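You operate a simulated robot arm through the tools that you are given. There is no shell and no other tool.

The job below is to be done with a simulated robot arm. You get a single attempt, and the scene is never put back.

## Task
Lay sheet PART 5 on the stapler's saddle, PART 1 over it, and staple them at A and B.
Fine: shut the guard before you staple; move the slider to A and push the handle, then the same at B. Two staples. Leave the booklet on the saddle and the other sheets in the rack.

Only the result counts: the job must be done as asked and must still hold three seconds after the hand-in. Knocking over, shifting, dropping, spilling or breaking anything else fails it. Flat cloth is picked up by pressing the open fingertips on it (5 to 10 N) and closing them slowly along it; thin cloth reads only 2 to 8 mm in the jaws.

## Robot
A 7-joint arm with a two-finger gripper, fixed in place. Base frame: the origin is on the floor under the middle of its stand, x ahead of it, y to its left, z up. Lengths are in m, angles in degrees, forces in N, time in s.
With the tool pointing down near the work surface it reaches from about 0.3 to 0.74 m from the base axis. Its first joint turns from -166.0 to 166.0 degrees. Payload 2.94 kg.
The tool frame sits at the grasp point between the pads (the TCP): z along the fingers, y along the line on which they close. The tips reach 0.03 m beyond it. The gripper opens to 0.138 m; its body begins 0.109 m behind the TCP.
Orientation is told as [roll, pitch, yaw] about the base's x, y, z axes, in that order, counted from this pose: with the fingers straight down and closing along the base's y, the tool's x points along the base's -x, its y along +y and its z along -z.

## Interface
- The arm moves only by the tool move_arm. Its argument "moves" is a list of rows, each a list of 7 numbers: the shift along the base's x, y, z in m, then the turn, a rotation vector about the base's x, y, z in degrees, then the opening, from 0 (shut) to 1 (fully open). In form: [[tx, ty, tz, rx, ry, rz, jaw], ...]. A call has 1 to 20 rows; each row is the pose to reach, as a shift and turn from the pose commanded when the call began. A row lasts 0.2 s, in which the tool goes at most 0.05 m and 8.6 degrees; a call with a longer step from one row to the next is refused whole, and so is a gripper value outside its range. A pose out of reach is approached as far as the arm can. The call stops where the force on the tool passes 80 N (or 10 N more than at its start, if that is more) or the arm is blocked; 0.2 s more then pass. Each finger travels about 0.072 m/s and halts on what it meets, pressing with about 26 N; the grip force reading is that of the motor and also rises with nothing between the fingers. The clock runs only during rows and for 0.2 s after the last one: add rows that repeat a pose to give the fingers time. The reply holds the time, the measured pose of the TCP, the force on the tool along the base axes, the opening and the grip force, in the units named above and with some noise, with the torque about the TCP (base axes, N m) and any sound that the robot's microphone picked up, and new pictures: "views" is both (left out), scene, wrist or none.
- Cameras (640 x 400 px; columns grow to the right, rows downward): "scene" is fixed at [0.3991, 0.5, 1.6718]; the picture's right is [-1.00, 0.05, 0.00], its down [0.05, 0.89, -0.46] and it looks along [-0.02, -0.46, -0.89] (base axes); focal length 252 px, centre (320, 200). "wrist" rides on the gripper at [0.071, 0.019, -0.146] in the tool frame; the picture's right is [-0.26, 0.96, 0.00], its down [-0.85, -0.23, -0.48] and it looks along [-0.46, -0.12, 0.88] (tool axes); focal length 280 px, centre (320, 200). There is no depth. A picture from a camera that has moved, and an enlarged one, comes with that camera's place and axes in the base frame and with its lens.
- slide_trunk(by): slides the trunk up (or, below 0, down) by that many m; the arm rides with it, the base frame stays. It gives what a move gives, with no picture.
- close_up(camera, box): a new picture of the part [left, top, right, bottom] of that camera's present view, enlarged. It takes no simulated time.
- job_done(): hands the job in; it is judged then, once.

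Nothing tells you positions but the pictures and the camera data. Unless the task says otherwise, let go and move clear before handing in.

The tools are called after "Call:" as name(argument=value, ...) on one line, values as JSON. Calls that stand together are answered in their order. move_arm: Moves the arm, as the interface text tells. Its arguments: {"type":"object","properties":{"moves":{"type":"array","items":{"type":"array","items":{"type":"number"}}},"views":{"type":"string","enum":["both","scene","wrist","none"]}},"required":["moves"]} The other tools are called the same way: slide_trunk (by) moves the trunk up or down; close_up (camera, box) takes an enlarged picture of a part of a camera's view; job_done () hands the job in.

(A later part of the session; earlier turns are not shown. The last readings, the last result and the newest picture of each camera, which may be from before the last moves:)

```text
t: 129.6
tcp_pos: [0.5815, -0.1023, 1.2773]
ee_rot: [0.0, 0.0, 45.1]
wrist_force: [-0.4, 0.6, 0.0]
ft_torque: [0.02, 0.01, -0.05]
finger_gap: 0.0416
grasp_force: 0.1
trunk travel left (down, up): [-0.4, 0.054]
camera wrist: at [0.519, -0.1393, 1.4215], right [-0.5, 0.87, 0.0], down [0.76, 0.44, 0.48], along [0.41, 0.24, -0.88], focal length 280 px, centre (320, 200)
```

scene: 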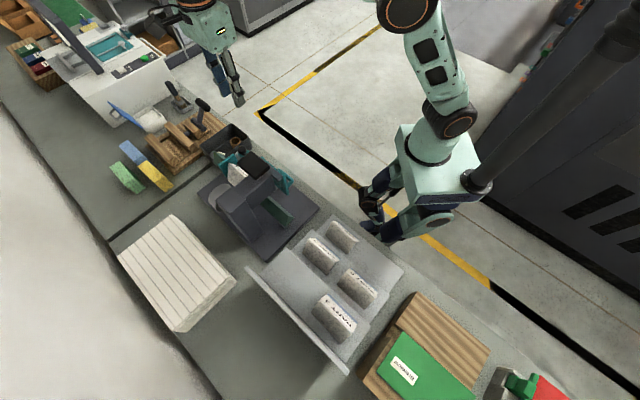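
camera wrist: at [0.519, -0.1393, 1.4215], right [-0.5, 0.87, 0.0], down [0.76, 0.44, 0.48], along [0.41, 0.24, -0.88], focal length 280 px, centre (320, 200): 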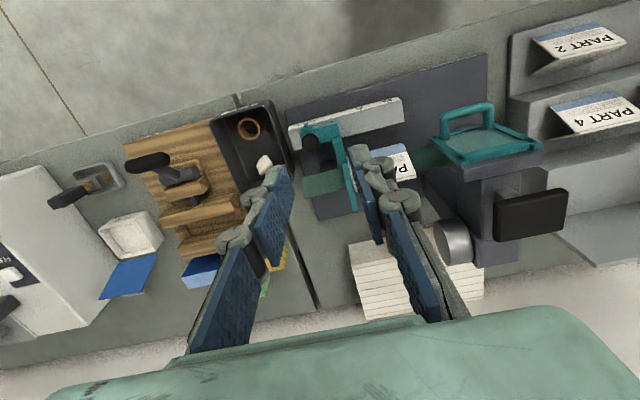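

Call:
close_up(camera="wrist", box=[270, 80, 430, 220])

Call:
close_up(camera="wrist", box=[280, 90, 360, 160])

```text
2.86 times, centred on (350, 150) of wrist
camera zoom: at [0.519, -0.1393, 1.4215], right [-0.5, 0.87, 0.0], down [0.76, 0.44, 0.48], along [0.41, 0.24, -0.88], focal length 801 px, centre (234, 343)
```

zoom: 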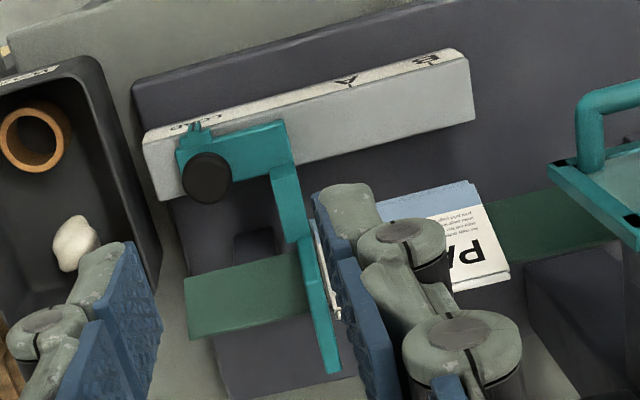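

```text
5.71 times, centred on (320, 125) of wrist
camera zoom: at [0.519, -0.1393, 1.4215], right [-0.5, 0.87, 0.0], down [0.76, 0.44, 0.48], along [0.41, 0.24, -0.88], focal length 1602 px, centre (320, 629)
```

zoom: 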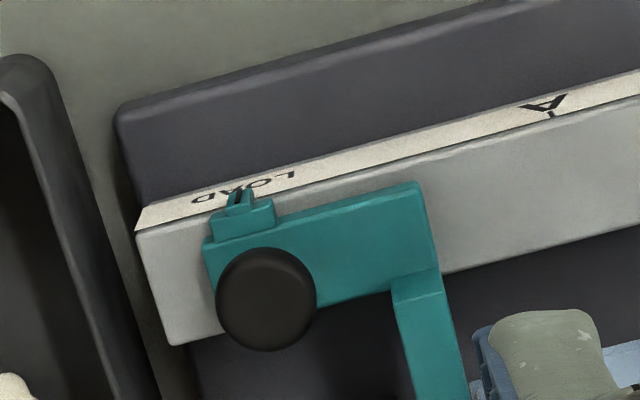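

I have the rail marks: pointer at LOAD u≈0.5186, A at u≈0.423, B at u≈0.3765, with the knob top near (u 0.518, v 0.400, z 0.954). I'll tilt the tool 20° and hover just before the knob with the fingers open along the rail.

Call:
move_arm(moves=[[0.005, -0.004, -0.03, 3, -3, 0, 0.36], [0.01, -0.008, -0.065, 7, -7, 0, 0.42], [0.015, -0.013, -0.1, 11, -11, 0, 0.42], [0.02, -0.018, -0.135, 14.14, -14.14, 0, 0.42], [0.0266, -0.0222, -0.165, 14.14, -14.14, 0, 0.42], [0.0266, -0.0222, -0.179, 14.14, -14.14, 0, 0.42], [0.0266, -0.0222, -0.179, 14.14, -14.14, 0, 0.42]])

Call:
close_up(camera="wrist", box=[200, 60, 440, 240])

```text
t: 131.2
tcp_pos: [0.6072, -0.1251, 1.0968]
ee_rot: [0.0, -20.1, 45.2]
wrist_force: [-0.6, 0.1, 0.6]
ft_torque: [0.03, 0.01, -0.02]
finger_gap: 0.058
grasp_force: 0.1
trunk travel left (down, up): [-0.4, 0.054]
camera wrist: at [0.512, -0.1941, 1.2101], right [-0.51, 0.86, 0.09], down [0.61, 0.29, 0.74], along [0.61, 0.43, -0.67], focal length 280 px, centre (320, 200)
```

scene: 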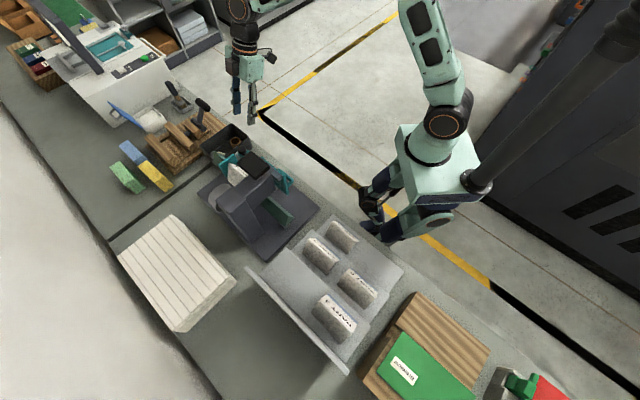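
wrist: 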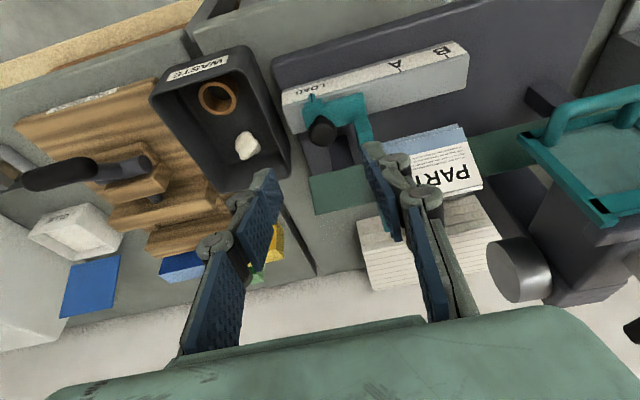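

```text
2.22 times, centred on (320, 150) of wrist
camera zoom: at [0.512, -0.1941, 1.2101], right [-0.51, 0.86, 0.09], down [0.61, 0.29, 0.74], along [0.61, 0.43, -0.67], focal length 623 px, centre (320, 311)
```

zoom: 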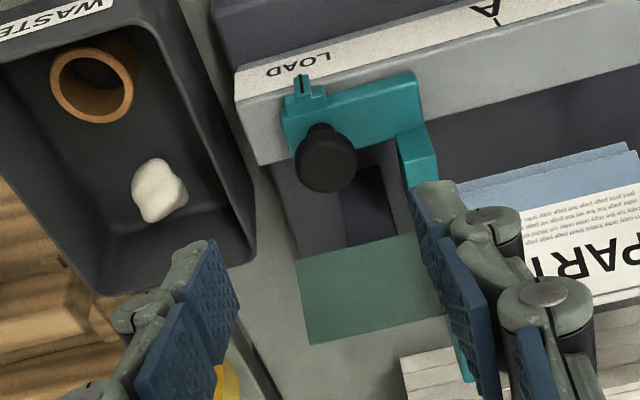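

Call:
move_arm(moves=[[0.008, 0.008, -0.029, 0, 0, 0, 0.36], [0.017, 0.017, -0.06, 0, 0, 0, 0.36], [0.025, 0.025, -0.09, 0, 0, 0, 0.36], [0.031, 0.031, -0.11, 0, 0, 0, 0.36], [0.0345, 0.0345, -0.122, 0, 0, 0, 0.36], [0.0345, 0.0345, -0.122, 0, 0, 0, 0.36]], views="wrist")

Call:
close_up(camera="wrist", box=[200, 60, 440, 240])

```text
t: 132.6
tcp_pos: [0.6444, -0.0902, 0.9743]
ee_rot: [0.0, -20.0, 45.1]
wrist_force: [-0.4, -0.6, 0.3]
ft_torque: [0.0, 0.03, 0.05]
finger_gap: 0.0497
grasp_force: 0.0
trunk travel left (down, up): [-0.4, 0.054]
camera wrist: at [0.5474, -0.1593, 1.0867], right [-0.51, 0.86, 0.09], down [0.61, 0.29, 0.74], along [0.61, 0.43, -0.67], focal length 280 px, centre (320, 200)
```

wrist: 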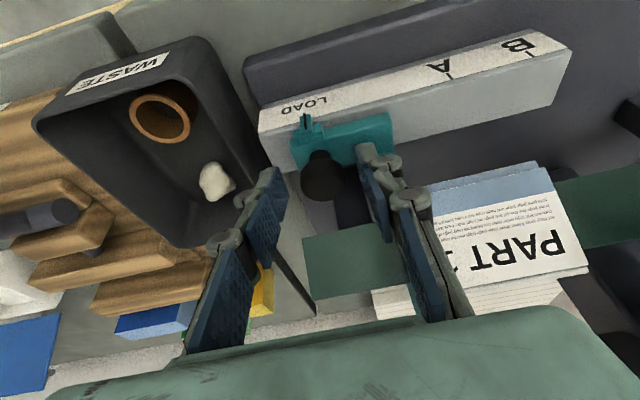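

```text
2.22 times, centred on (320, 150) of wrist
camera zoom: at [0.5474, -0.1593, 1.0867], right [-0.51, 0.86, 0.09], down [0.61, 0.29, 0.74], along [0.61, 0.43, -0.67], focal length 623 px, centre (320, 311)
```

zoom: 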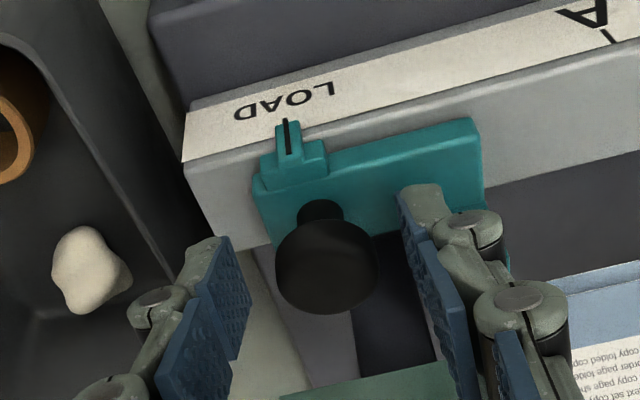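

The knob is a ball on a stem, centred at about u 0.517, v 0.402, z 0.954, between the fingers. I'll lower a touch and close on it.

Call:
move_arm(moves=[[-0.0014, 0.0014, -0.004, 0, 0, 0, 0.34], [-0.0014, 0.0014, -0.005, 0, 0, 0, 0.29], [-0.0014, 0.0014, -0.005, 0, 0, 0, 0.24], [-0.0014, 0.0014, -0.005, 0, 0, 0, 0.2], [-0.0014, 0.0014, -0.005, 0, 0, 0, 0.16], [-0.0014, 0.0014, -0.005, 0, 0, 0, 0.12], [-0.0014, 0.0014, -0.005, 0, 0, 0, 0.12]], views="wrist")

Call:
close_up(camera="wrist", box=[200, 60, 440, 240])

```text
t: 134.2
tcp_pos: [0.6419, -0.0886, 0.9696]
ee_rot: [0.0, -20.0, 45.1]
wrist_force: [0.0, -0.6, -1.0]
ft_torque: [0.02, -0.02, -0.01]
finger_gap: 0.0282
grasp_force: 45.0
trunk travel left (down, up): [-0.4, 0.054]
camera wrist: at [0.5459, -0.1583, 1.0816], right [-0.51, 0.86, 0.09], down [0.61, 0.29, 0.74], along [0.61, 0.43, -0.67], focal length 280 px, centre (320, 200)
```

wrist: 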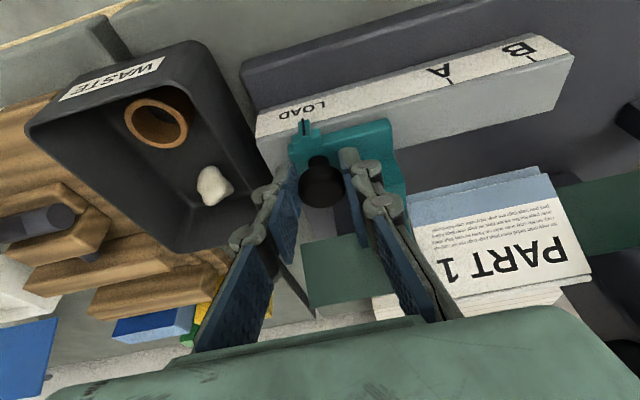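

```text
2.22 times, centred on (320, 150) of wrist
camera zoom: at [0.5459, -0.1583, 1.0816], right [-0.51, 0.86, 0.09], down [0.61, 0.29, 0.74], along [0.61, 0.43, -0.67], focal length 623 px, centre (320, 311)
```

zoom: 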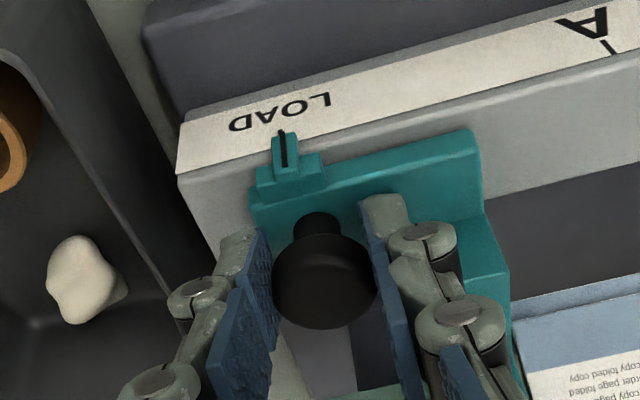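

The knob is gripped. I'll slide it along the rail toward A, about 80 mm first, then check.

Call:
move_arm(moves=[[-0.0035, 0.0035, 0, 0, 0, 0, 0.12], [-0.0106, 0.0106, 0, 0, 0, 0, 0.12], [-0.0177, 0.0177, 0, 0, 0, 0, 0.12], [-0.0247, 0.0247, 0, 0, 0, 0, 0.12], [-0.0318, 0.0318, 0, 0, 0, 0, 0.12], [-0.0389, 0.0389, 0, 0, 0, 0, 0.12], [-0.046, 0.046, 0, 0, 0, 0, 0.12], [-0.053, 0.053, 0, 0, 0, 0, 0.12], [-0.0566, 0.0566, 0, 0, 0, 0, 0.12], [-0.0566, 0.0566, 0, 0, 0, 0, 0.12]])

Call:
close_up(camera="wrist", box=[200, 40, 440, 220])

Call:
close_up(camera="scene", box=[190, 110, 310, 230])

```text
t: 136.4
tcp_pos: [0.5852, -0.0339, 0.9702]
ee_rot: [0.0, -20.0, 45.0]
wrist_force: [-0.7, -2.2, 1.5]
ft_torque: [0.05, -0.12, -0.04]
finger_gap: 0.0283
grasp_force: 44.4
trunk travel left (down, up): [-0.4, 0.054]
camera wrist: at [0.4892, -0.1017, 1.0815], right [-0.51, 0.86, 0.09], down [0.61, 0.29, 0.74], along [0.61, 0.43, -0.67], focal length 280 px, centre (320, 200)
```

scene: 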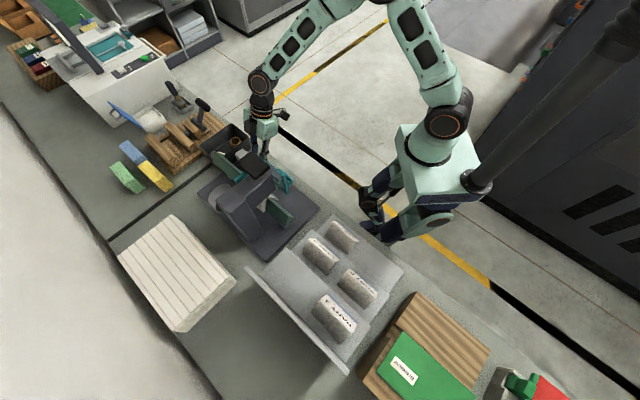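
wrist: 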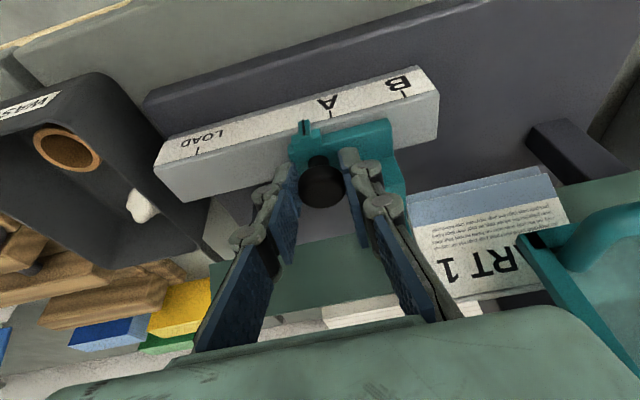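

```text
2.22 times, centred on (320, 130) of wrist
camera zoom: at [0.4892, -0.1017, 1.0815], right [-0.51, 0.86, 0.09], down [0.61, 0.29, 0.74], along [0.61, 0.43, -0.67], focal length 623 px, centre (320, 356)
```

zoom: 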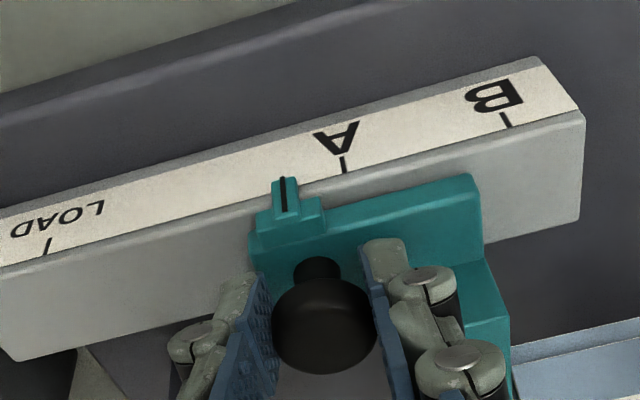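

```text
3.33 times, centred on (250, 170) of scene
camera zoom: at [0.3991, 0.5, 1.6718], right [-1.0, 0.05, 0.0], down [0.05, 0.89, -0.46], along [-0.02, -0.46, -0.89], focal length 840 px, centre (553, 300)
```

zoom: 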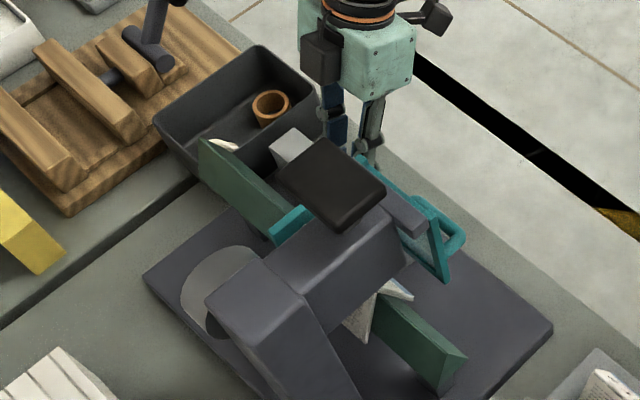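

The slider and booklet move together freely. By the ticks, the pointer is about 16 mm short of A, so I'll move that much more.

Call:
move_arm(moves=[[-0.004, 0.004, 0, 0, 0, 0, 0.12], [-0.008, 0.008, 0, 0, 0, 0, 0.12], [-0.011, 0.011, 0, 0, 0, 0, 0.12], [-0.011, 0.011, 0, 0, 0, 0, 0.12]], views="wrist")

Call:
close_up(camera="wrist", box=[270, 80, 380, 160])

Call:
close_up(camera="wrist", box=[200, 40, 440, 220])

```text
t: 137.4
tcp_pos: [0.5735, -0.0202, 0.9687]
ee_rot: [0.0, -19.9, 45.1]
wrist_force: [-2.9, -0.7, -0.3]
ft_torque: [0.19, -0.13, -0.01]
finger_gap: 0.0284
grasp_force: 44.6
trunk travel left (down, up): [-0.4, 0.054]
camera wrist: at [0.4779, -0.0903, 1.0816], right [-0.51, 0.86, 0.09], down [0.61, 0.29, 0.74], along [0.6, 0.43, -0.67], focal length 280 px, centre (320, 200)
```

wrist: 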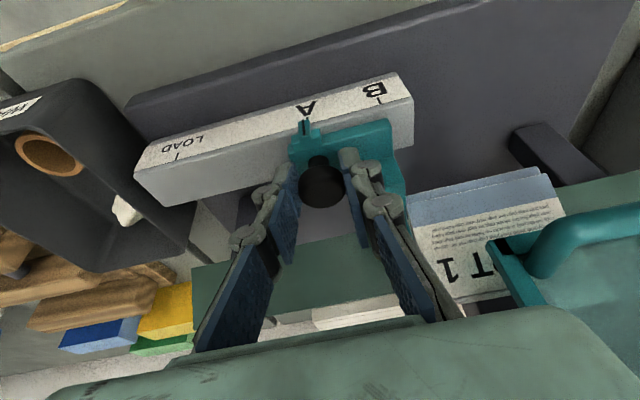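

```text
5.00 times, centred on (325, 120) of wrist
camera zoom: at [0.4779, -0.0903, 1.0816], right [-0.51, 0.86, 0.09], down [0.61, 0.29, 0.74], along [0.6, 0.43, -0.67], focal length 1402 px, centre (295, 600)
```

zoom: 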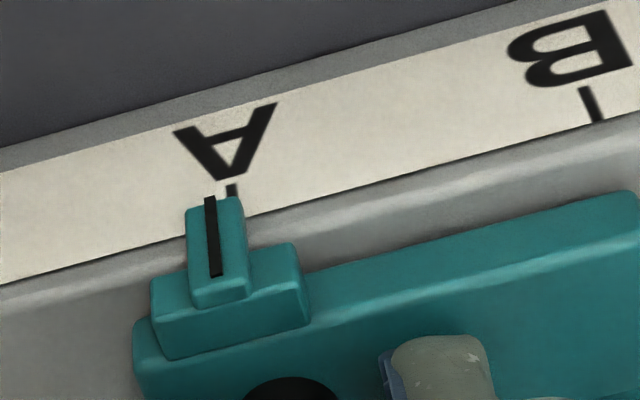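

```text
2.22 times, centred on (320, 130) of wrist
camera zoom: at [0.4779, -0.0903, 1.0816], right [-0.51, 0.86, 0.09], down [0.61, 0.29, 0.74], along [0.6, 0.43, -0.67], focal length 623 px, centre (320, 356)
```

zoom: 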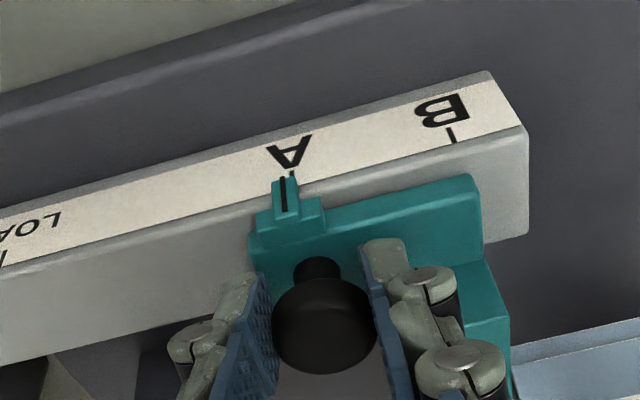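

Call:
move_arm(moves=[[-0.0012, 0.0012, 0, 0, 0, 0, 0.12], [-0.0023, 0.0023, 0, 0, 0, 0, 0.12], [-0.0023, 0.0023, 0, 0, 0, 0, 0.12]], views="wrist")

Call:
close_up(camera="wrist", box=[270, 80, 380, 160])

```text
t: 138.2
tcp_pos: [0.5715, -0.0181, 0.9691]
ee_rot: [0.1, -20.0, 45.1]
wrist_force: [-2.1, -1.5, -4.7]
ft_torque: [0.03, -0.12, 0.01]
finger_gap: 0.0281
grasp_force: 45.4
trunk travel left (down, up): [-0.4, 0.054]
camera wrist: at [0.476, -0.0883, 1.0816], right [-0.51, 0.86, 0.09], down [0.61, 0.29, 0.74], along [0.6, 0.43, -0.67], focal length 280 px, centre (320, 200)
```

wrist: 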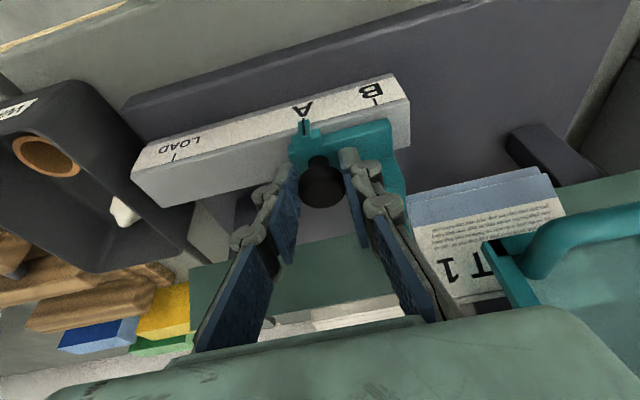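

```text
5.00 times, centred on (325, 120) of wrist
camera zoom: at [0.476, -0.0883, 1.0816], right [-0.51, 0.86, 0.09], down [0.61, 0.29, 0.74], along [0.6, 0.43, -0.67], focal length 1402 px, centre (295, 600)
```

zoom: 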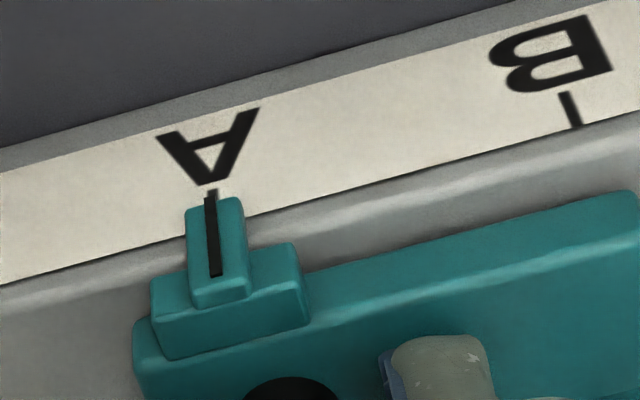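

The pointer lines up with A to within about 0.5 mm. I'll make the tiny correction, open the fingers and retreat along the tool axis.

Call:
move_arm(moves=[[-0.0004, 0.0004, 0, 0, 0, 0, 0.12], [-0.0004, 0.0004, 0, 0, 0, 0, 0.18], [-0.0004, 0.0004, 0, 0, 0, 0, 0.25], [-0.0004, 0.0004, 0, 0, 0, 0, 0.32], [-0.0004, 0.0004, 0, 0, 0, 0, 0.34]], views="wrist")

Call:
close_up(camera="wrist", box=[270, 80, 380, 160])

```text
t: 139.4
tcp_pos: [0.5714, -0.0193, 0.9698]
ee_rot: [0.0, -19.9, 45.1]
wrist_force: [-0.1, -1.0, 0.6]
ft_torque: [-0.05, 0.03, 0.03]
finger_gap: 0.0468
grasp_force: 0.0
trunk travel left (down, up): [-0.4, 0.054]
camera wrist: at [0.4757, -0.0877, 1.0815], right [-0.51, 0.86, 0.09], down [0.61, 0.29, 0.74], along [0.61, 0.43, -0.67], focal length 280 px, centre (320, 200)
```

wrist: 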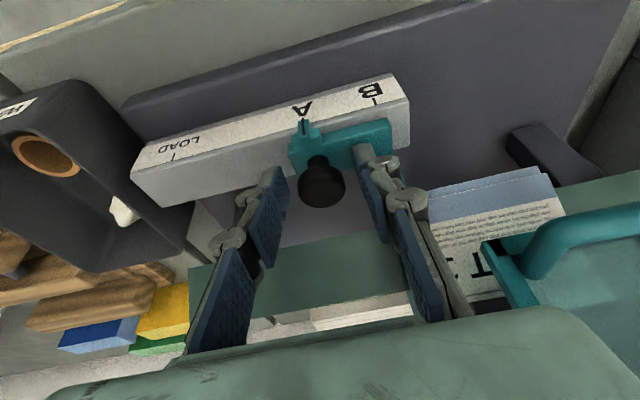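

```text
5.00 times, centred on (325, 120) of wrist
camera zoom: at [0.4757, -0.0877, 1.0815], right [-0.51, 0.86, 0.09], down [0.61, 0.29, 0.74], along [0.61, 0.43, -0.67], focal length 1402 px, centre (295, 600)
```

zoom: 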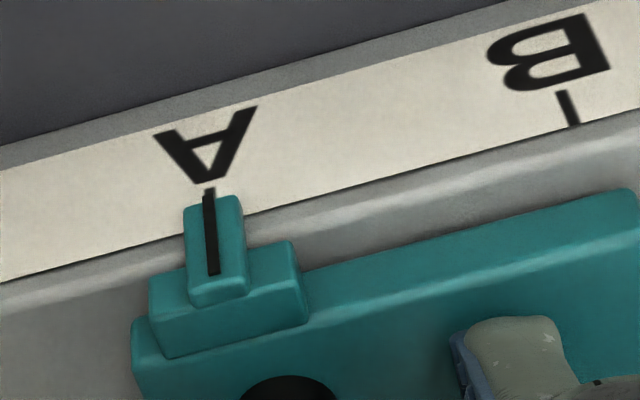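

The slider sits on A. Retreating and closing the fingers, then moving over the black handle pad.

Call:
move_arm(moves=[[-0.006, -0.006, 0.023, 0, 0, 0, 0.34], [-0.016, -0.016, 0.06, 0, 0, 0, 0.34], [-0.026, -0.026, 0.1, 0, 0, 0, 0.3], [-0.034, -0.034, 0.14, 0, 0, 0, 0.2], [-0.034, -0.034, 0.18, -4, 4, 0, 0.1], [-0.034, -0.034, 0.22, -8, 8, 0, 0], [-0.034, -0.034, 0.26, -11, 11, 0, 0], [-0.034, -0.034, 0.3, -14.14, 14.14, 0, 0], [-0.034, -0.01, 0.3, -14.14, 14.14, 0, 0], [-0.034, 0.03, 0.3, -14.14, 14.14, 0, 0], [-0.034, 0.07, 0.3, -14.14, 14.14, 0, 0], [-0.032, 0.11, 0.3, -14.14, 14.14, 0, 0], [-0.03, 0.14, 0.3, -14.14, 14.14, 0, 0], [-0.0285, 0.1522, 0.3, -14.14, 14.14, 0, 0], [-0.0285, 0.1522, 0.3, -14.14, 14.14, 0, 0]])

Call:
close_up(camera="wrist", box=[180, 40, 460, 240])

Call:
close_up(camera="scene", box=[190, 70, 350, 230])

```text
t: 142.6
tcp_pos: [0.5431, 0.134, 1.2702]
ee_rot: [0.0, -0.1, 45.1]
wrist_force: [-0.3, -0.8, 0.6]
ft_torque: [-0.03, 0.01, 0.02]
finger_gap: 0.0001
grasp_force: 26.4
trunk travel left (down, up): [-0.4, 0.054]
camera wrist: at [0.4791, 0.0971, 1.4154], right [-0.5, 0.87, 0.0], down [0.76, 0.44, 0.48], along [0.41, 0.24, -0.88], focal length 280 px, centre (320, 200)
```

scene: 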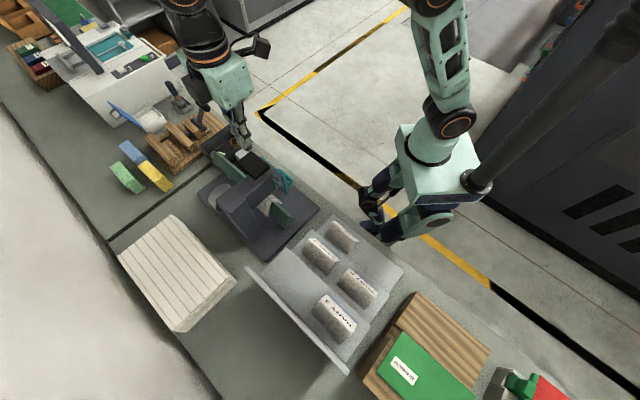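
wrist: 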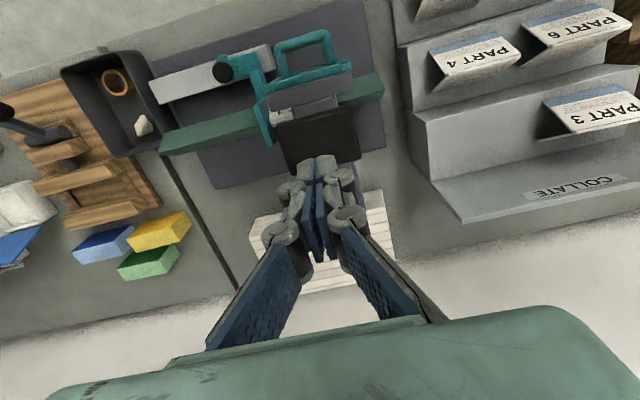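

```text
2.00 times, centred on (320, 140) of wrist
camera zoom: at [0.4791, 0.0971, 1.4154], right [-0.5, 0.87, 0.0], down [0.76, 0.44, 0.48], along [0.41, 0.24, -0.88], focal length 561 px, centre (320, 320)
```

zoom: 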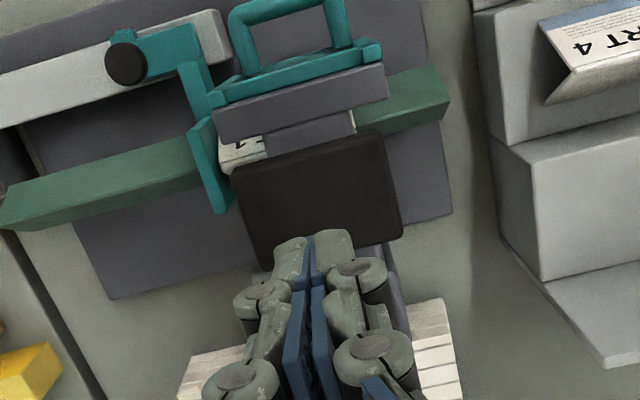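

```text
2.50 times, centred on (270, 150) of scene
camera zoom: at [0.3991, 0.5, 1.6718], right [-1.0, 0.05, 0.0], down [0.05, 0.89, -0.46], along [-0.02, -0.46, -0.89], focal length 630 px, centre (445, 325)
```

zoom: 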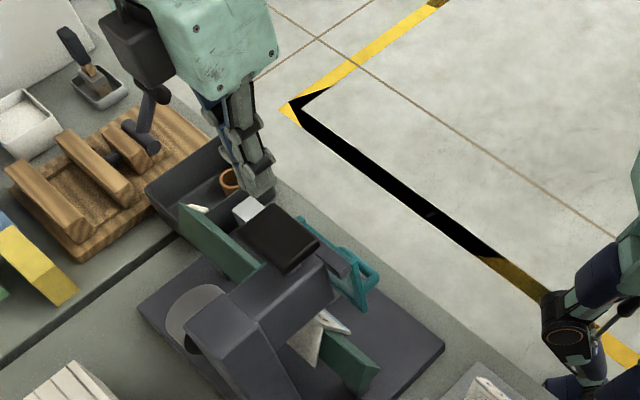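

Call:
close_up(camera="scene", box=[240, 170, 310, 240])

Call:
close_up(camera="wrist", box=[240, 50, 380, 140])

```text
5.71 times, centred on (275, 205) of scene
camera zoom: at [0.3991, 0.5, 1.6718], right [-1.0, 0.05, 0.0], down [0.05, 0.89, -0.46], along [-0.02, -0.46, -0.89], focal length 1440 px, centre (577, 171)
```

zoom: 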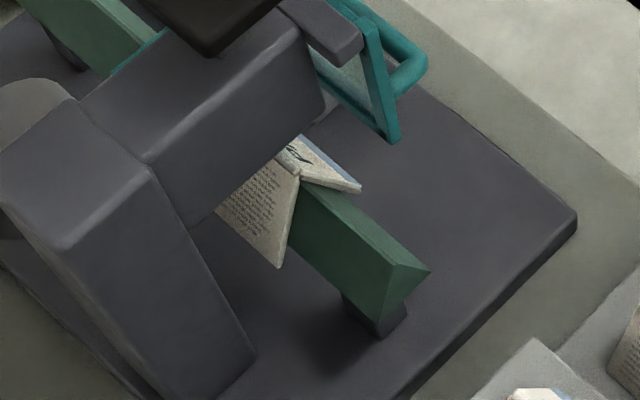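

```text
4.44 times, centred on (310, 95) of wrist
camera zoom: at [0.4791, 0.0971, 1.4154], right [-0.5, 0.87, 0.0], down [0.76, 0.44, 0.48], along [0.41, 0.24, -0.88], focal length 1246 px, centre (364, 667)
```

zoom: 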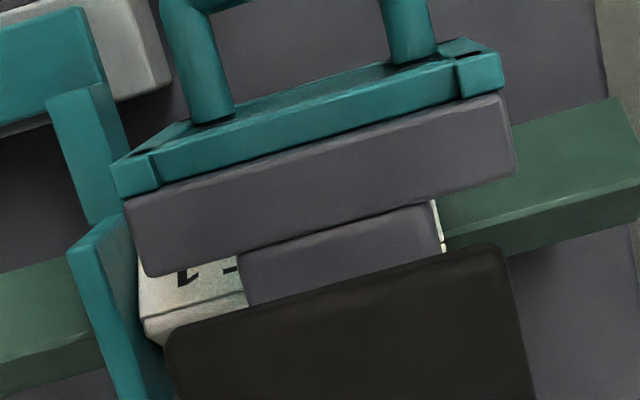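

The booklet emerges neatly aligned under the head, and the tool is over the pad's centre. Now I'll press the handle.

Call:
move_arm(moves=[[0, 0, -0.03, 0, 0, 0, 0], [0, 0, -0.055, 0, 0, 0, 0], [0, 0, -0.065, 0, 0, 0, 0], [0, 0, -0.072, 0, 0, 0, 0], [0, 0, -0.078, 0, 0, 0, 0], [0, 0, -0.084, 0, 0, 0, 0]], views="none")

```text
t: 144.0
tcp_pos: [0.5434, 0.1328, 1.1866]
ee_rot: [0.0, 0.0, 45.0]
wrist_force: [0.0, -1.4, 3.2]
ft_torque: [0.02, 0.02, 0.0]
finger_gap: 0.006
grasp_force: 27.8
trunk travel left (down, up): [-0.4, 0.054]
```

Call:
move_arm(moves=[[0, 0, -0.005, 0, 0, 0, 0], [0, 0, -0.01, 0, 0, 0, 0], [0, 0, -0.015, 0, 0, 0, 0], [0, 0, -0.02, 0, 0, 0, 0]], views="wrist")

```text
t: 145.0
tcp_pos: [0.5424, 0.1341, 1.1767]
ee_rot: [-0.8, -1.2, 45.1]
wrist_force: [0.9, 1.3, 63.2]
ft_torque: [-0.41, 0.47, 0.08]
finger_gap: 0.006
grasp_force: 28.0
trunk travel left (down, up): [-0.4, 0.054]
camera wrist: at [0.4754, 0.0956, 1.321], right [-0.5, 0.87, -0.01], down [0.75, 0.44, 0.49], along [0.43, 0.24, -0.87], focal length 280 px, centre (320, 200)
```

wrist: 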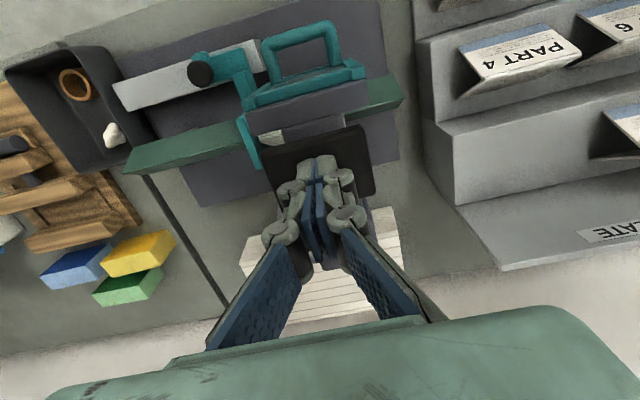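

63 N so far with about 10 mm of travel and no click reported yet. I'll press a bit further in small steps.

Call:
move_arm(moves=[[0, 0, -0.002, 0, 0, 0, 0], [0, 0, -0.004, 0, 0, 0, 0], [0, 0, -0.004, 0, 0, 0, 0]], views="none")

```text
t: 145.8
tcp_pos: [0.5414, 0.1338, 1.1771]
ee_rot: [-1.0, -1.5, 44.9]
wrist_force: [0.7, 2.0, 79.2]
ft_torque: [-0.49, 0.59, 0.25]
finger_gap: 0.0062
grasp_force: 28.5
trunk travel left (down, up): [-0.4, 0.054]
```

The handle has bottomed out (pad down about 18–20 mm, 79 N). I'll release and look at the pad's return and the booklet.

Call:
move_arm(moves=[[0, 0, 0.01, 0, 0, 0, 0], [0, 0, 0.025, 0, 0, 0, 0], [0, 0, 0.05, 0, 0, 0, 0], [0, 0, 0.09, 0, 0, 0, 0], [0, 0, 0.11, 0, 0, 0, 0]])

Call:
close_up(camera="wrist", box=[220, 40, 400, 160])

Call:
close_up(camera="scene", box=[220, 140, 310, 230])

```text
t: 147.0
tcp_pos: [0.5438, 0.1327, 1.2708]
ee_rot: [0.0, 0.0, 45.1]
wrist_force: [-0.5, 0.0, 0.0]
ft_torque: [-0.02, -0.03, 0.02]
finger_gap: 0.0003
grasp_force: 28.3
trunk travel left (down, up): [-0.4, 0.054]
camera wrist: at [0.4797, 0.0962, 1.4164], right [-0.5, 0.87, 0.0], down [0.76, 0.44, 0.47], along [0.41, 0.24, -0.88], focal length 280 px, centre (320, 200)
```

scene: 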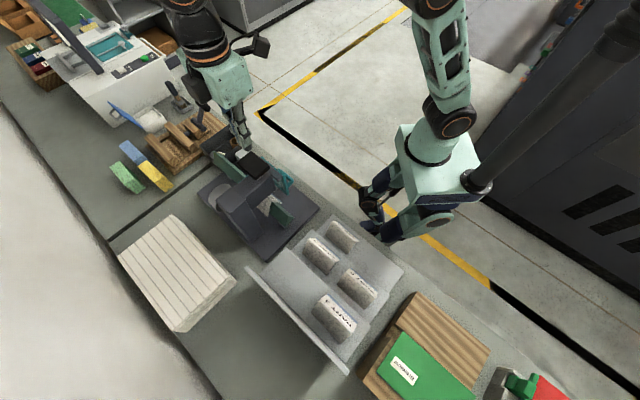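
wrist: 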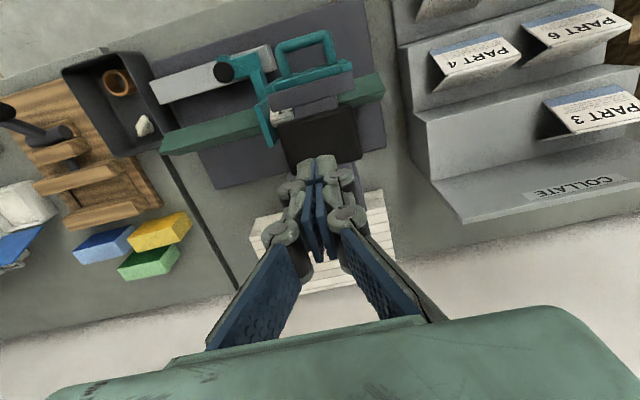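

```text
3.33 times, centred on (310, 100) of wrist
camera zoom: at [0.4797, 0.0962, 1.4164], right [-0.5, 0.87, 0.0], down [0.76, 0.44, 0.47], along [0.41, 0.24, -0.88], focal length 935 px, centre (353, 533)
```

zoom: 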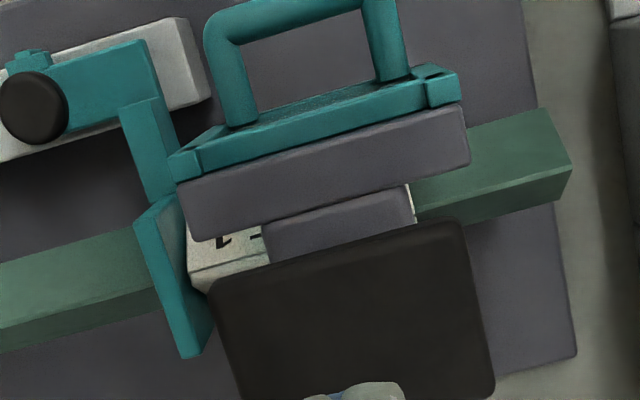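

```text
4.44 times, centred on (265, 185) of scene
camera zoom: at [0.3991, 0.5, 1.6718], right [-1.0, 0.05, 0.0], down [0.05, 0.89, -0.46], along [-0.02, -0.46, -0.89], focal length 1120 px, centre (564, 267)
```

zoom: 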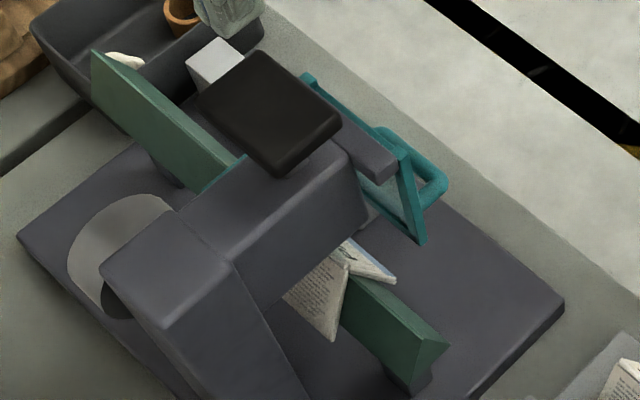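

The pad sprang back. I can't see under the head from here, so before moving to B I'll view the fold from the rack side to check for the first staple.

Call:
move_arm(moves=[[-0.015, 0.013, 0, 0, 0, -8, 0], [-0.03, 0.026, 0, 0, 0, -16, 0], [-0.045, 0.04, 0, 0, 0, -24, 0], [-0.06, 0.053, 0, 0, 0, -32, 0], [-0.075, 0.067, 0, 0, 0, -40, 0], [-0.09, 0.08, 0, 0, 0, -48, 0], [-0.105, 0.094, 0, 0, 0, -56, 0], [-0.118, 0.106, 0, 0, 0, -64, 0], [-0.1273, 0.1153, 0, 0, 0, -72, 0], [-0.1273, 0.1153, 0, 0, 0, -75, 0]], views="none")

Call:
move_arm(moves=[[0, 0, -0.02, -4, -4, 0, 0], [0, 0, -0.045, -8, -8, 0, 0], [0, 0, -0.075, -12, -12, 0, 0], [0, 0, -0.1, -14.14, -14.14, 0, 0], [0, 0, -0.12, -14.14, -14.14, 0, 0], [0, 0, -0.12, -14.14, -14.14, 0, 0]], views="wrist")

Call:
close_up(camera="wrist", box=[220, 80, 420, 220])

```text
t: 149.2
tcp_pos: [0.4151, 0.25, 1.2719]
ee_rot: [0.0, 0.0, -30.0]
wrist_force: [-0.4, -0.3, -0.4]
ft_torque: [0.01, -0.02, -0.01]
finger_gap: 0.0002
grasp_force: 28.5
trunk travel left (down, up): [-0.4, 0.054]
```

```text
t: 150.6
tcp_pos: [0.4143, 0.2488, 1.1523]
ee_rot: [-5.5, -19.3, -28.9]
wrist_force: [-0.5, -0.3, -0.1]
ft_torque: [-0.01, -0.02, 0.02]
finger_gap: 0.0
grasp_force: 28.2
trunk travel left (down, up): [-0.4, 0.054]
camera wrist: at [0.331, 0.3327, 1.2633], right [0.71, 0.71, 0.0], down [0.47, -0.47, 0.75], along [0.53, -0.53, -0.66], focal length 280 px, centre (320, 200)
```

wrist: 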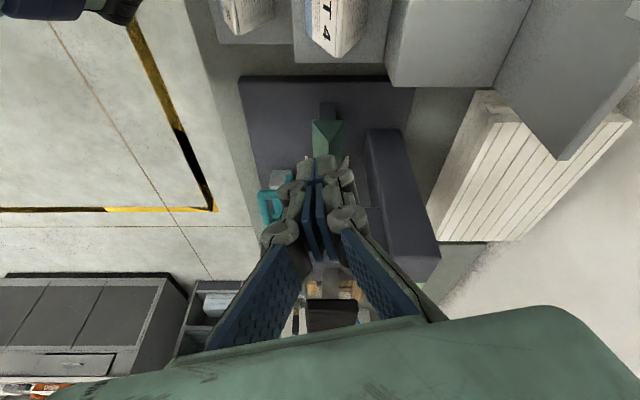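

```text
2.86 times, centred on (320, 150) of wrist
camera zoom: at [0.331, 0.3327, 1.2633], right [0.71, 0.71, 0.0], down [0.47, -0.47, 0.75], along [0.53, -0.53, -0.66], focal length 801 px, centre (320, 343)
```

zoom: 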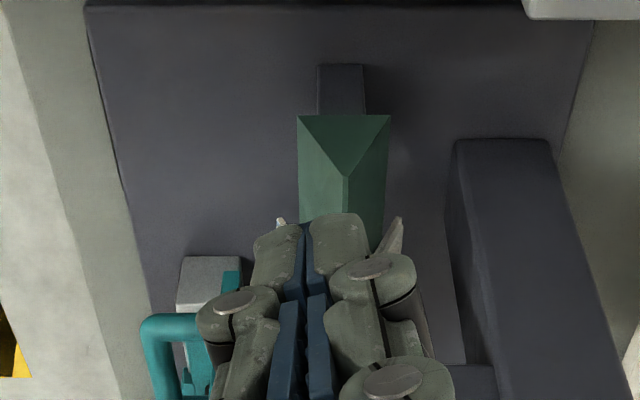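

Call:
move_arm(moves=[[0, 0, 0, 0, 0, 0, 0.2], [0, 0, 0, 0, 0, 0, 0.4], [0, 0, 0, 0, 0, 0, 0.6], [0, 0, 0, 0, 0, 0, 0.8], [0, 0, 0, 0, 0, 0, 1.0], [0, 0, 0, 0, 0, 0, 1.0]], views="wrist")

Call:
close_up(camera="wrist", box=[260, 120, 380, 220])

Call:
close_up(camera="wrist", box=[220, 80, 420, 280])

```text
t: 152.0
tcp_pos: [0.4139, 0.2491, 1.1517]
ee_rot: [-5.3, -19.1, -29.0]
wrist_force: [-0.3, 0.4, 0.1]
ft_torque: [-0.01, -0.02, -0.03]
finger_gap: 0.1382
grasp_force: 0.1
trunk travel left (down, up): [-0.4, 0.054]
camera wrist: at [0.3311, 0.3326, 1.2635], right [0.71, 0.71, 0.0], down [0.47, -0.47, 0.75], along [0.53, -0.53, -0.66], focal length 280 px, centre (320, 200)
```

wrist: 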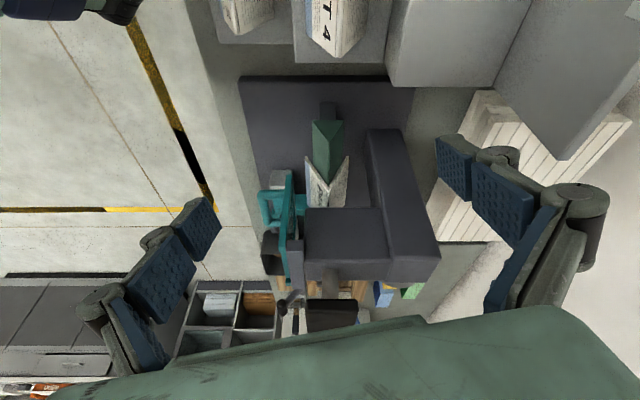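

```text
4.00 times, centred on (320, 170) of wrist
camera zoom: at [0.3311, 0.3326, 1.2635], right [0.71, 0.71, 0.0], down [0.47, -0.47, 0.75], along [0.53, -0.53, -0.66], focal length 1122 px, centre (320, 320)
```

zoom: 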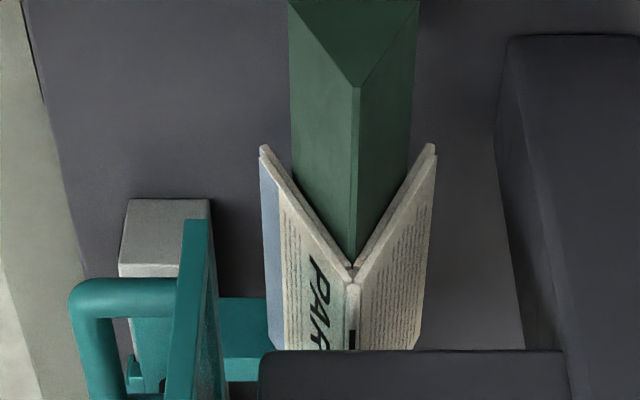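

```text
2.00 times, centred on (320, 180) of wrist
camera zoom: at [0.3311, 0.3326, 1.2635], right [0.71, 0.71, 0.0], down [0.47, -0.47, 0.75], along [0.53, -0.53, -0.66], focal length 561 px, centre (320, 240)
```

zoom: 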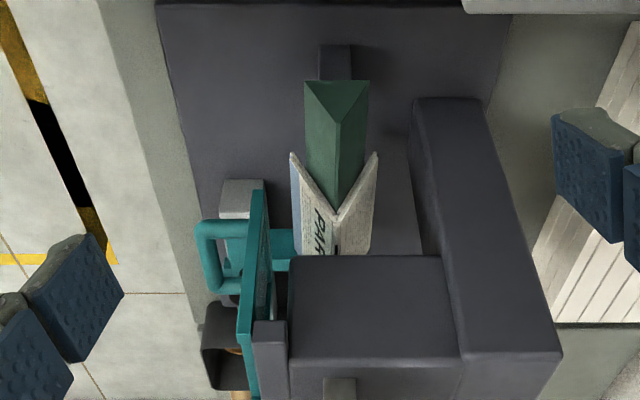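

There are two aligned layers astride the saddle, and a dark staple is visible on the fold at the head's edge, so staple A is in. I'll return to the knob: level, rise, turn back to yaw 45° and hover.

Call:
move_arm(moves=[[0, 0, 0.02, 4, 4, 0, 0.8], [0, 0, 0.05, 8, 8, 0, 0.6], [0, 0, 0.08, 12, 12, 0, 0.4], [0, 0, 0.11, 14.14, 14.14, 0, 0.36], [0, 0, 0.12, 14.14, 14.14, 0, 0.36]], views="none")

Call:
move_arm(moves=[[0.01, -0.025, 0, 0, 0, 8, 0.36], [0.02, -0.055, 0, 0, 0, 16, 0.36], [0.033, -0.09, 0, 0, 0, 24, 0.36], [0.047, -0.125, 0, 0, 0, 32, 0.36], [0.061, -0.16, 0, 0, 0, 40, 0.36], [0.075, -0.195, 0, 0, 0, 48, 0.36], [0.09, -0.23, 0, 0, 0, 56, 0.36], [0.105, -0.265, 0, 0, 0, 64, 0.36], [0.118, -0.293, 0, 0, 0, 72, 0.36], [0.1235, -0.3024, 0, 0, 0, 75, 0.36], [0.1235, -0.3024, 0, 0, 0, 75, 0.36]], views="none")

```text
t: 153.2
tcp_pos: [0.4165, 0.2484, 1.2724]
ee_rot: [0.0, 0.1, -29.9]
wrist_force: [-0.1, -0.9, 0.2]
ft_torque: [0.0, 0.03, -0.02]
finger_gap: 0.0498
grasp_force: 0.1
trunk travel left (down, up): [-0.4, 0.054]
```

```text
t: 155.6
tcp_pos: [0.5393, -0.0542, 1.272]
ee_rot: [0.1, 0.0, 45.1]
wrist_force: [1.1, 0.0, 0.6]
ft_torque: [0.01, -0.01, -0.03]
finger_gap: 0.0498
grasp_force: 0.1
trunk travel left (down, up): [-0.4, 0.054]
```

Call:
move_arm(moves=[[0, 0, -0.03, 4, -4, 0, 0.36], [-0.001, 0, -0.065, 8, -8, 0, 0.36], [-0.0015, 0.0005, -0.1, 12, -12, 0, 0.36], [-0.0015, 0.0005, -0.135, 14.14, -14.14, 0, 0.36], [-0.0015, 0.0005, -0.162, 14.14, -14.14, 0, 0.36], [-0.0015, 0.0005, -0.162, 14.14, -14.14, 0, 0.36]], views="wrist")

Call:
close_up(camera="wrist", box=[200, 40, 440, 220])

```text
t: 157.0
tcp_pos: [0.5393, -0.0526, 1.11]
ee_rot: [0.1, -20.0, 45.2]
wrist_force: [0.7, -0.8, 0.3]
ft_torque: [-0.01, -0.01, -0.02]
finger_gap: 0.0494
grasp_force: 0.1
trunk travel left (down, up): [-0.4, 0.054]
camera wrist: at [0.4431, -0.1232, 1.2225], right [-0.51, 0.86, 0.09], down [0.61, 0.29, 0.74], along [0.61, 0.43, -0.67], focal length 280 px, centre (320, 200)
```

wrist: 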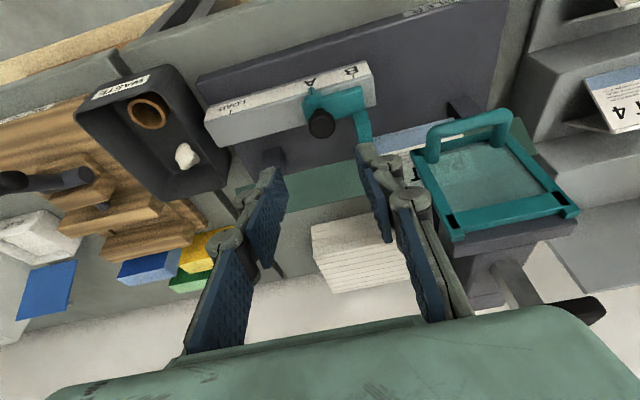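

```text
2.22 times, centred on (320, 130) of wrist
camera zoom: at [0.4431, -0.1232, 1.2225], right [-0.51, 0.86, 0.09], down [0.61, 0.29, 0.74], along [0.61, 0.43, -0.67], focal length 623 px, centre (320, 356)
```

zoom: 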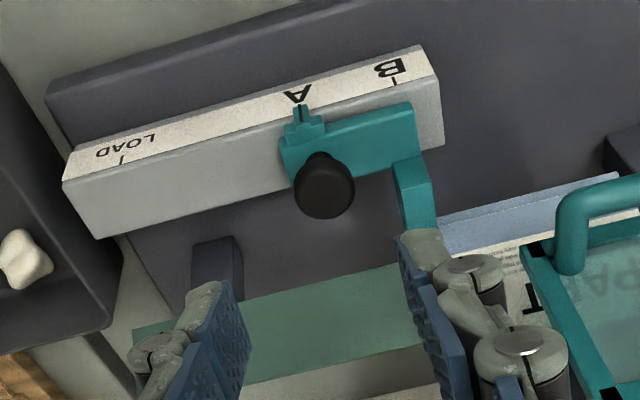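

Call:
move_arm(moves=[[0.008, 0.0083, -0.035, 0, 0, 0, 0.36], [0.016, 0.0165, -0.07, 0, 0, 0, 0.36], [0.024, 0.025, -0.105, 0, 0, 0, 0.36], [0.029, 0.03, -0.127, 0, 0, 0, 0.36], [0.0318, 0.033, -0.14, 0, 0, 0, 0.36], [0.0318, 0.033, -0.14, 0, 0, 0, 0.36]], views="wrist")

Call:
close_up(camera="wrist", box=[200, 40, 440, 220])

```text
t: 158.4
tcp_pos: [0.5687, -0.0208, 0.9697]
ee_rot: [0.1, -20.1, 45.1]
wrist_force: [-0.6, -0.9, -0.2]
ft_torque: [0.03, 0.02, 0.0]
finger_gap: 0.0497
grasp_force: 0.2
trunk travel left (down, up): [-0.4, 0.054]
camera wrist: at [0.4728, -0.0897, 1.0818], right [-0.51, 0.86, 0.09], down [0.61, 0.29, 0.74], along [0.61, 0.43, -0.67], focal length 280 px, centre (320, 200)
```

wrist: 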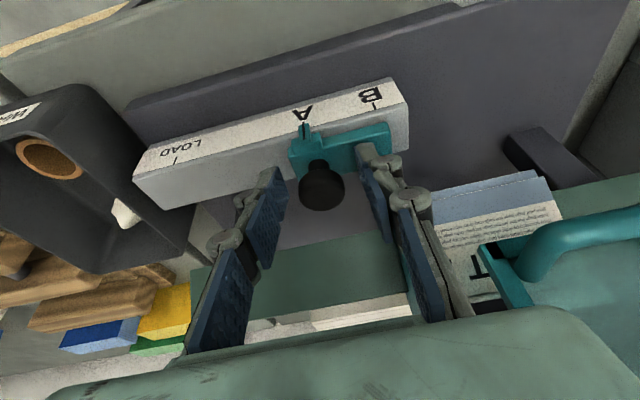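

```text
2.22 times, centred on (320, 130) of wrist
camera zoom: at [0.4728, -0.0897, 1.0818], right [-0.51, 0.86, 0.09], down [0.61, 0.29, 0.74], along [0.61, 0.43, -0.67], focal length 623 px, centre (320, 356)
```

zoom: 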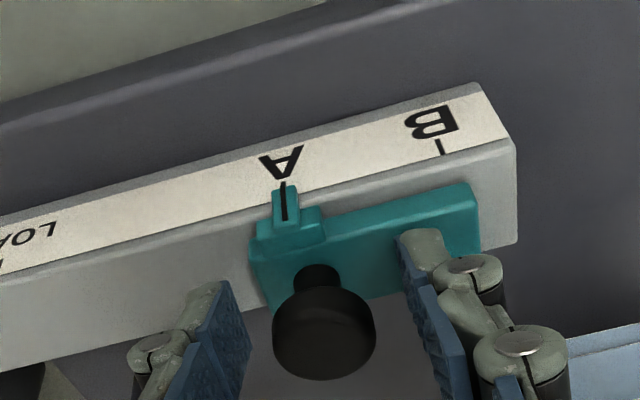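

Call:
move_arm(moves=[[0.0015, 0.0015, 0, 0, 0, 0, 0.3], [0.0015, 0.0015, 0, 0, 0, 0, 0.25], [0.0015, 0.0015, 0, 0, 0, 0, 0.2], [0.0015, 0.0015, 0, 0, 0, 0, 0.16], [0.0015, 0.0015, 0, 0, 0, 0, 0.12], [0.0015, 0.0015, 0, 0, 0, 0, 0.12], [-0.002, 0.005, 0, 0, 0, 0, 0.12], [-0.0075, 0.0105, 0, 0, 0, 0, 0.12], [-0.013, 0.016, 0, 0, 0, 0, 0.12], [-0.0185, 0.0215, 0, 0, 0, 0, 0.12], [-0.024, 0.027, 0, 0, 0, 0, 0.12], [-0.0268, 0.0298, 0, 0, 0, 0, 0.12], [-0.0268, 0.0298, 0, 0, 0, 0, 0.12]], views="wrist")

Call:
close_up(camera="wrist", box=[270, 80, 380, 160])

Call:
close_up(camera="scene", box=[190, 110, 310, 230])

```text
t: 161.2
tcp_pos: [0.5425, 0.0087, 0.9703]
ee_rot: [0.0, -20.0, 45.0]
wrist_force: [-3.5, -4.3, -1.6]
ft_torque: [-0.14, -0.04, -0.04]
finger_gap: 0.0279
grasp_force: 45.7
trunk travel left (down, up): [-0.4, 0.054]
camera wrist: at [0.4459, -0.0598, 1.0819], right [-0.51, 0.86, 0.09], down [0.61, 0.29, 0.74], along [0.61, 0.43, -0.67], focal length 280 px, centre (320, 200)
```

wrist: 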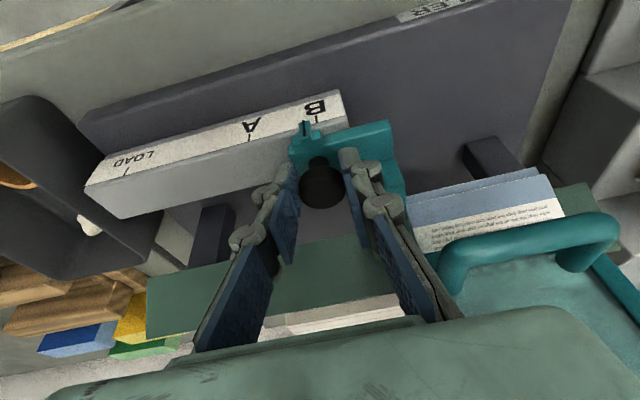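

```text
5.00 times, centred on (325, 120) of wrist
camera zoom: at [0.4459, -0.0598, 1.0819], right [-0.51, 0.86, 0.09], down [0.61, 0.29, 0.74], along [0.61, 0.43, -0.67], focal length 1402 px, centre (295, 600)
```

zoom: 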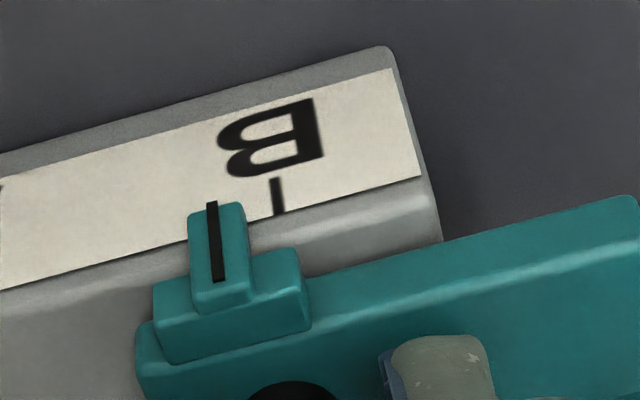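

```text
3.33 times, centred on (250, 170) of scene
camera zoom: at [0.3991, 0.5, 1.6718], right [-1.0, 0.05, 0.0], down [0.05, 0.89, -0.46], along [-0.02, -0.46, -0.89], focal length 840 px, centre (553, 300)
```

zoom: 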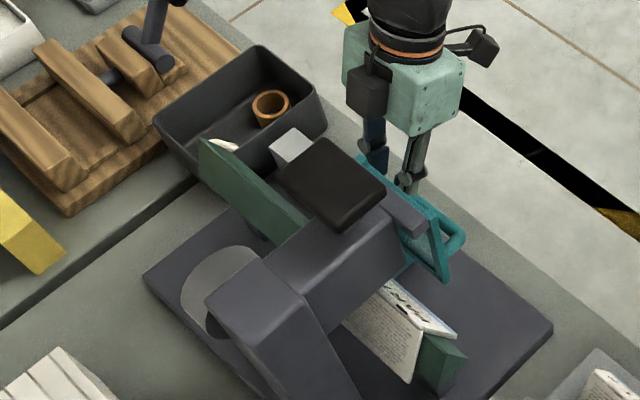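

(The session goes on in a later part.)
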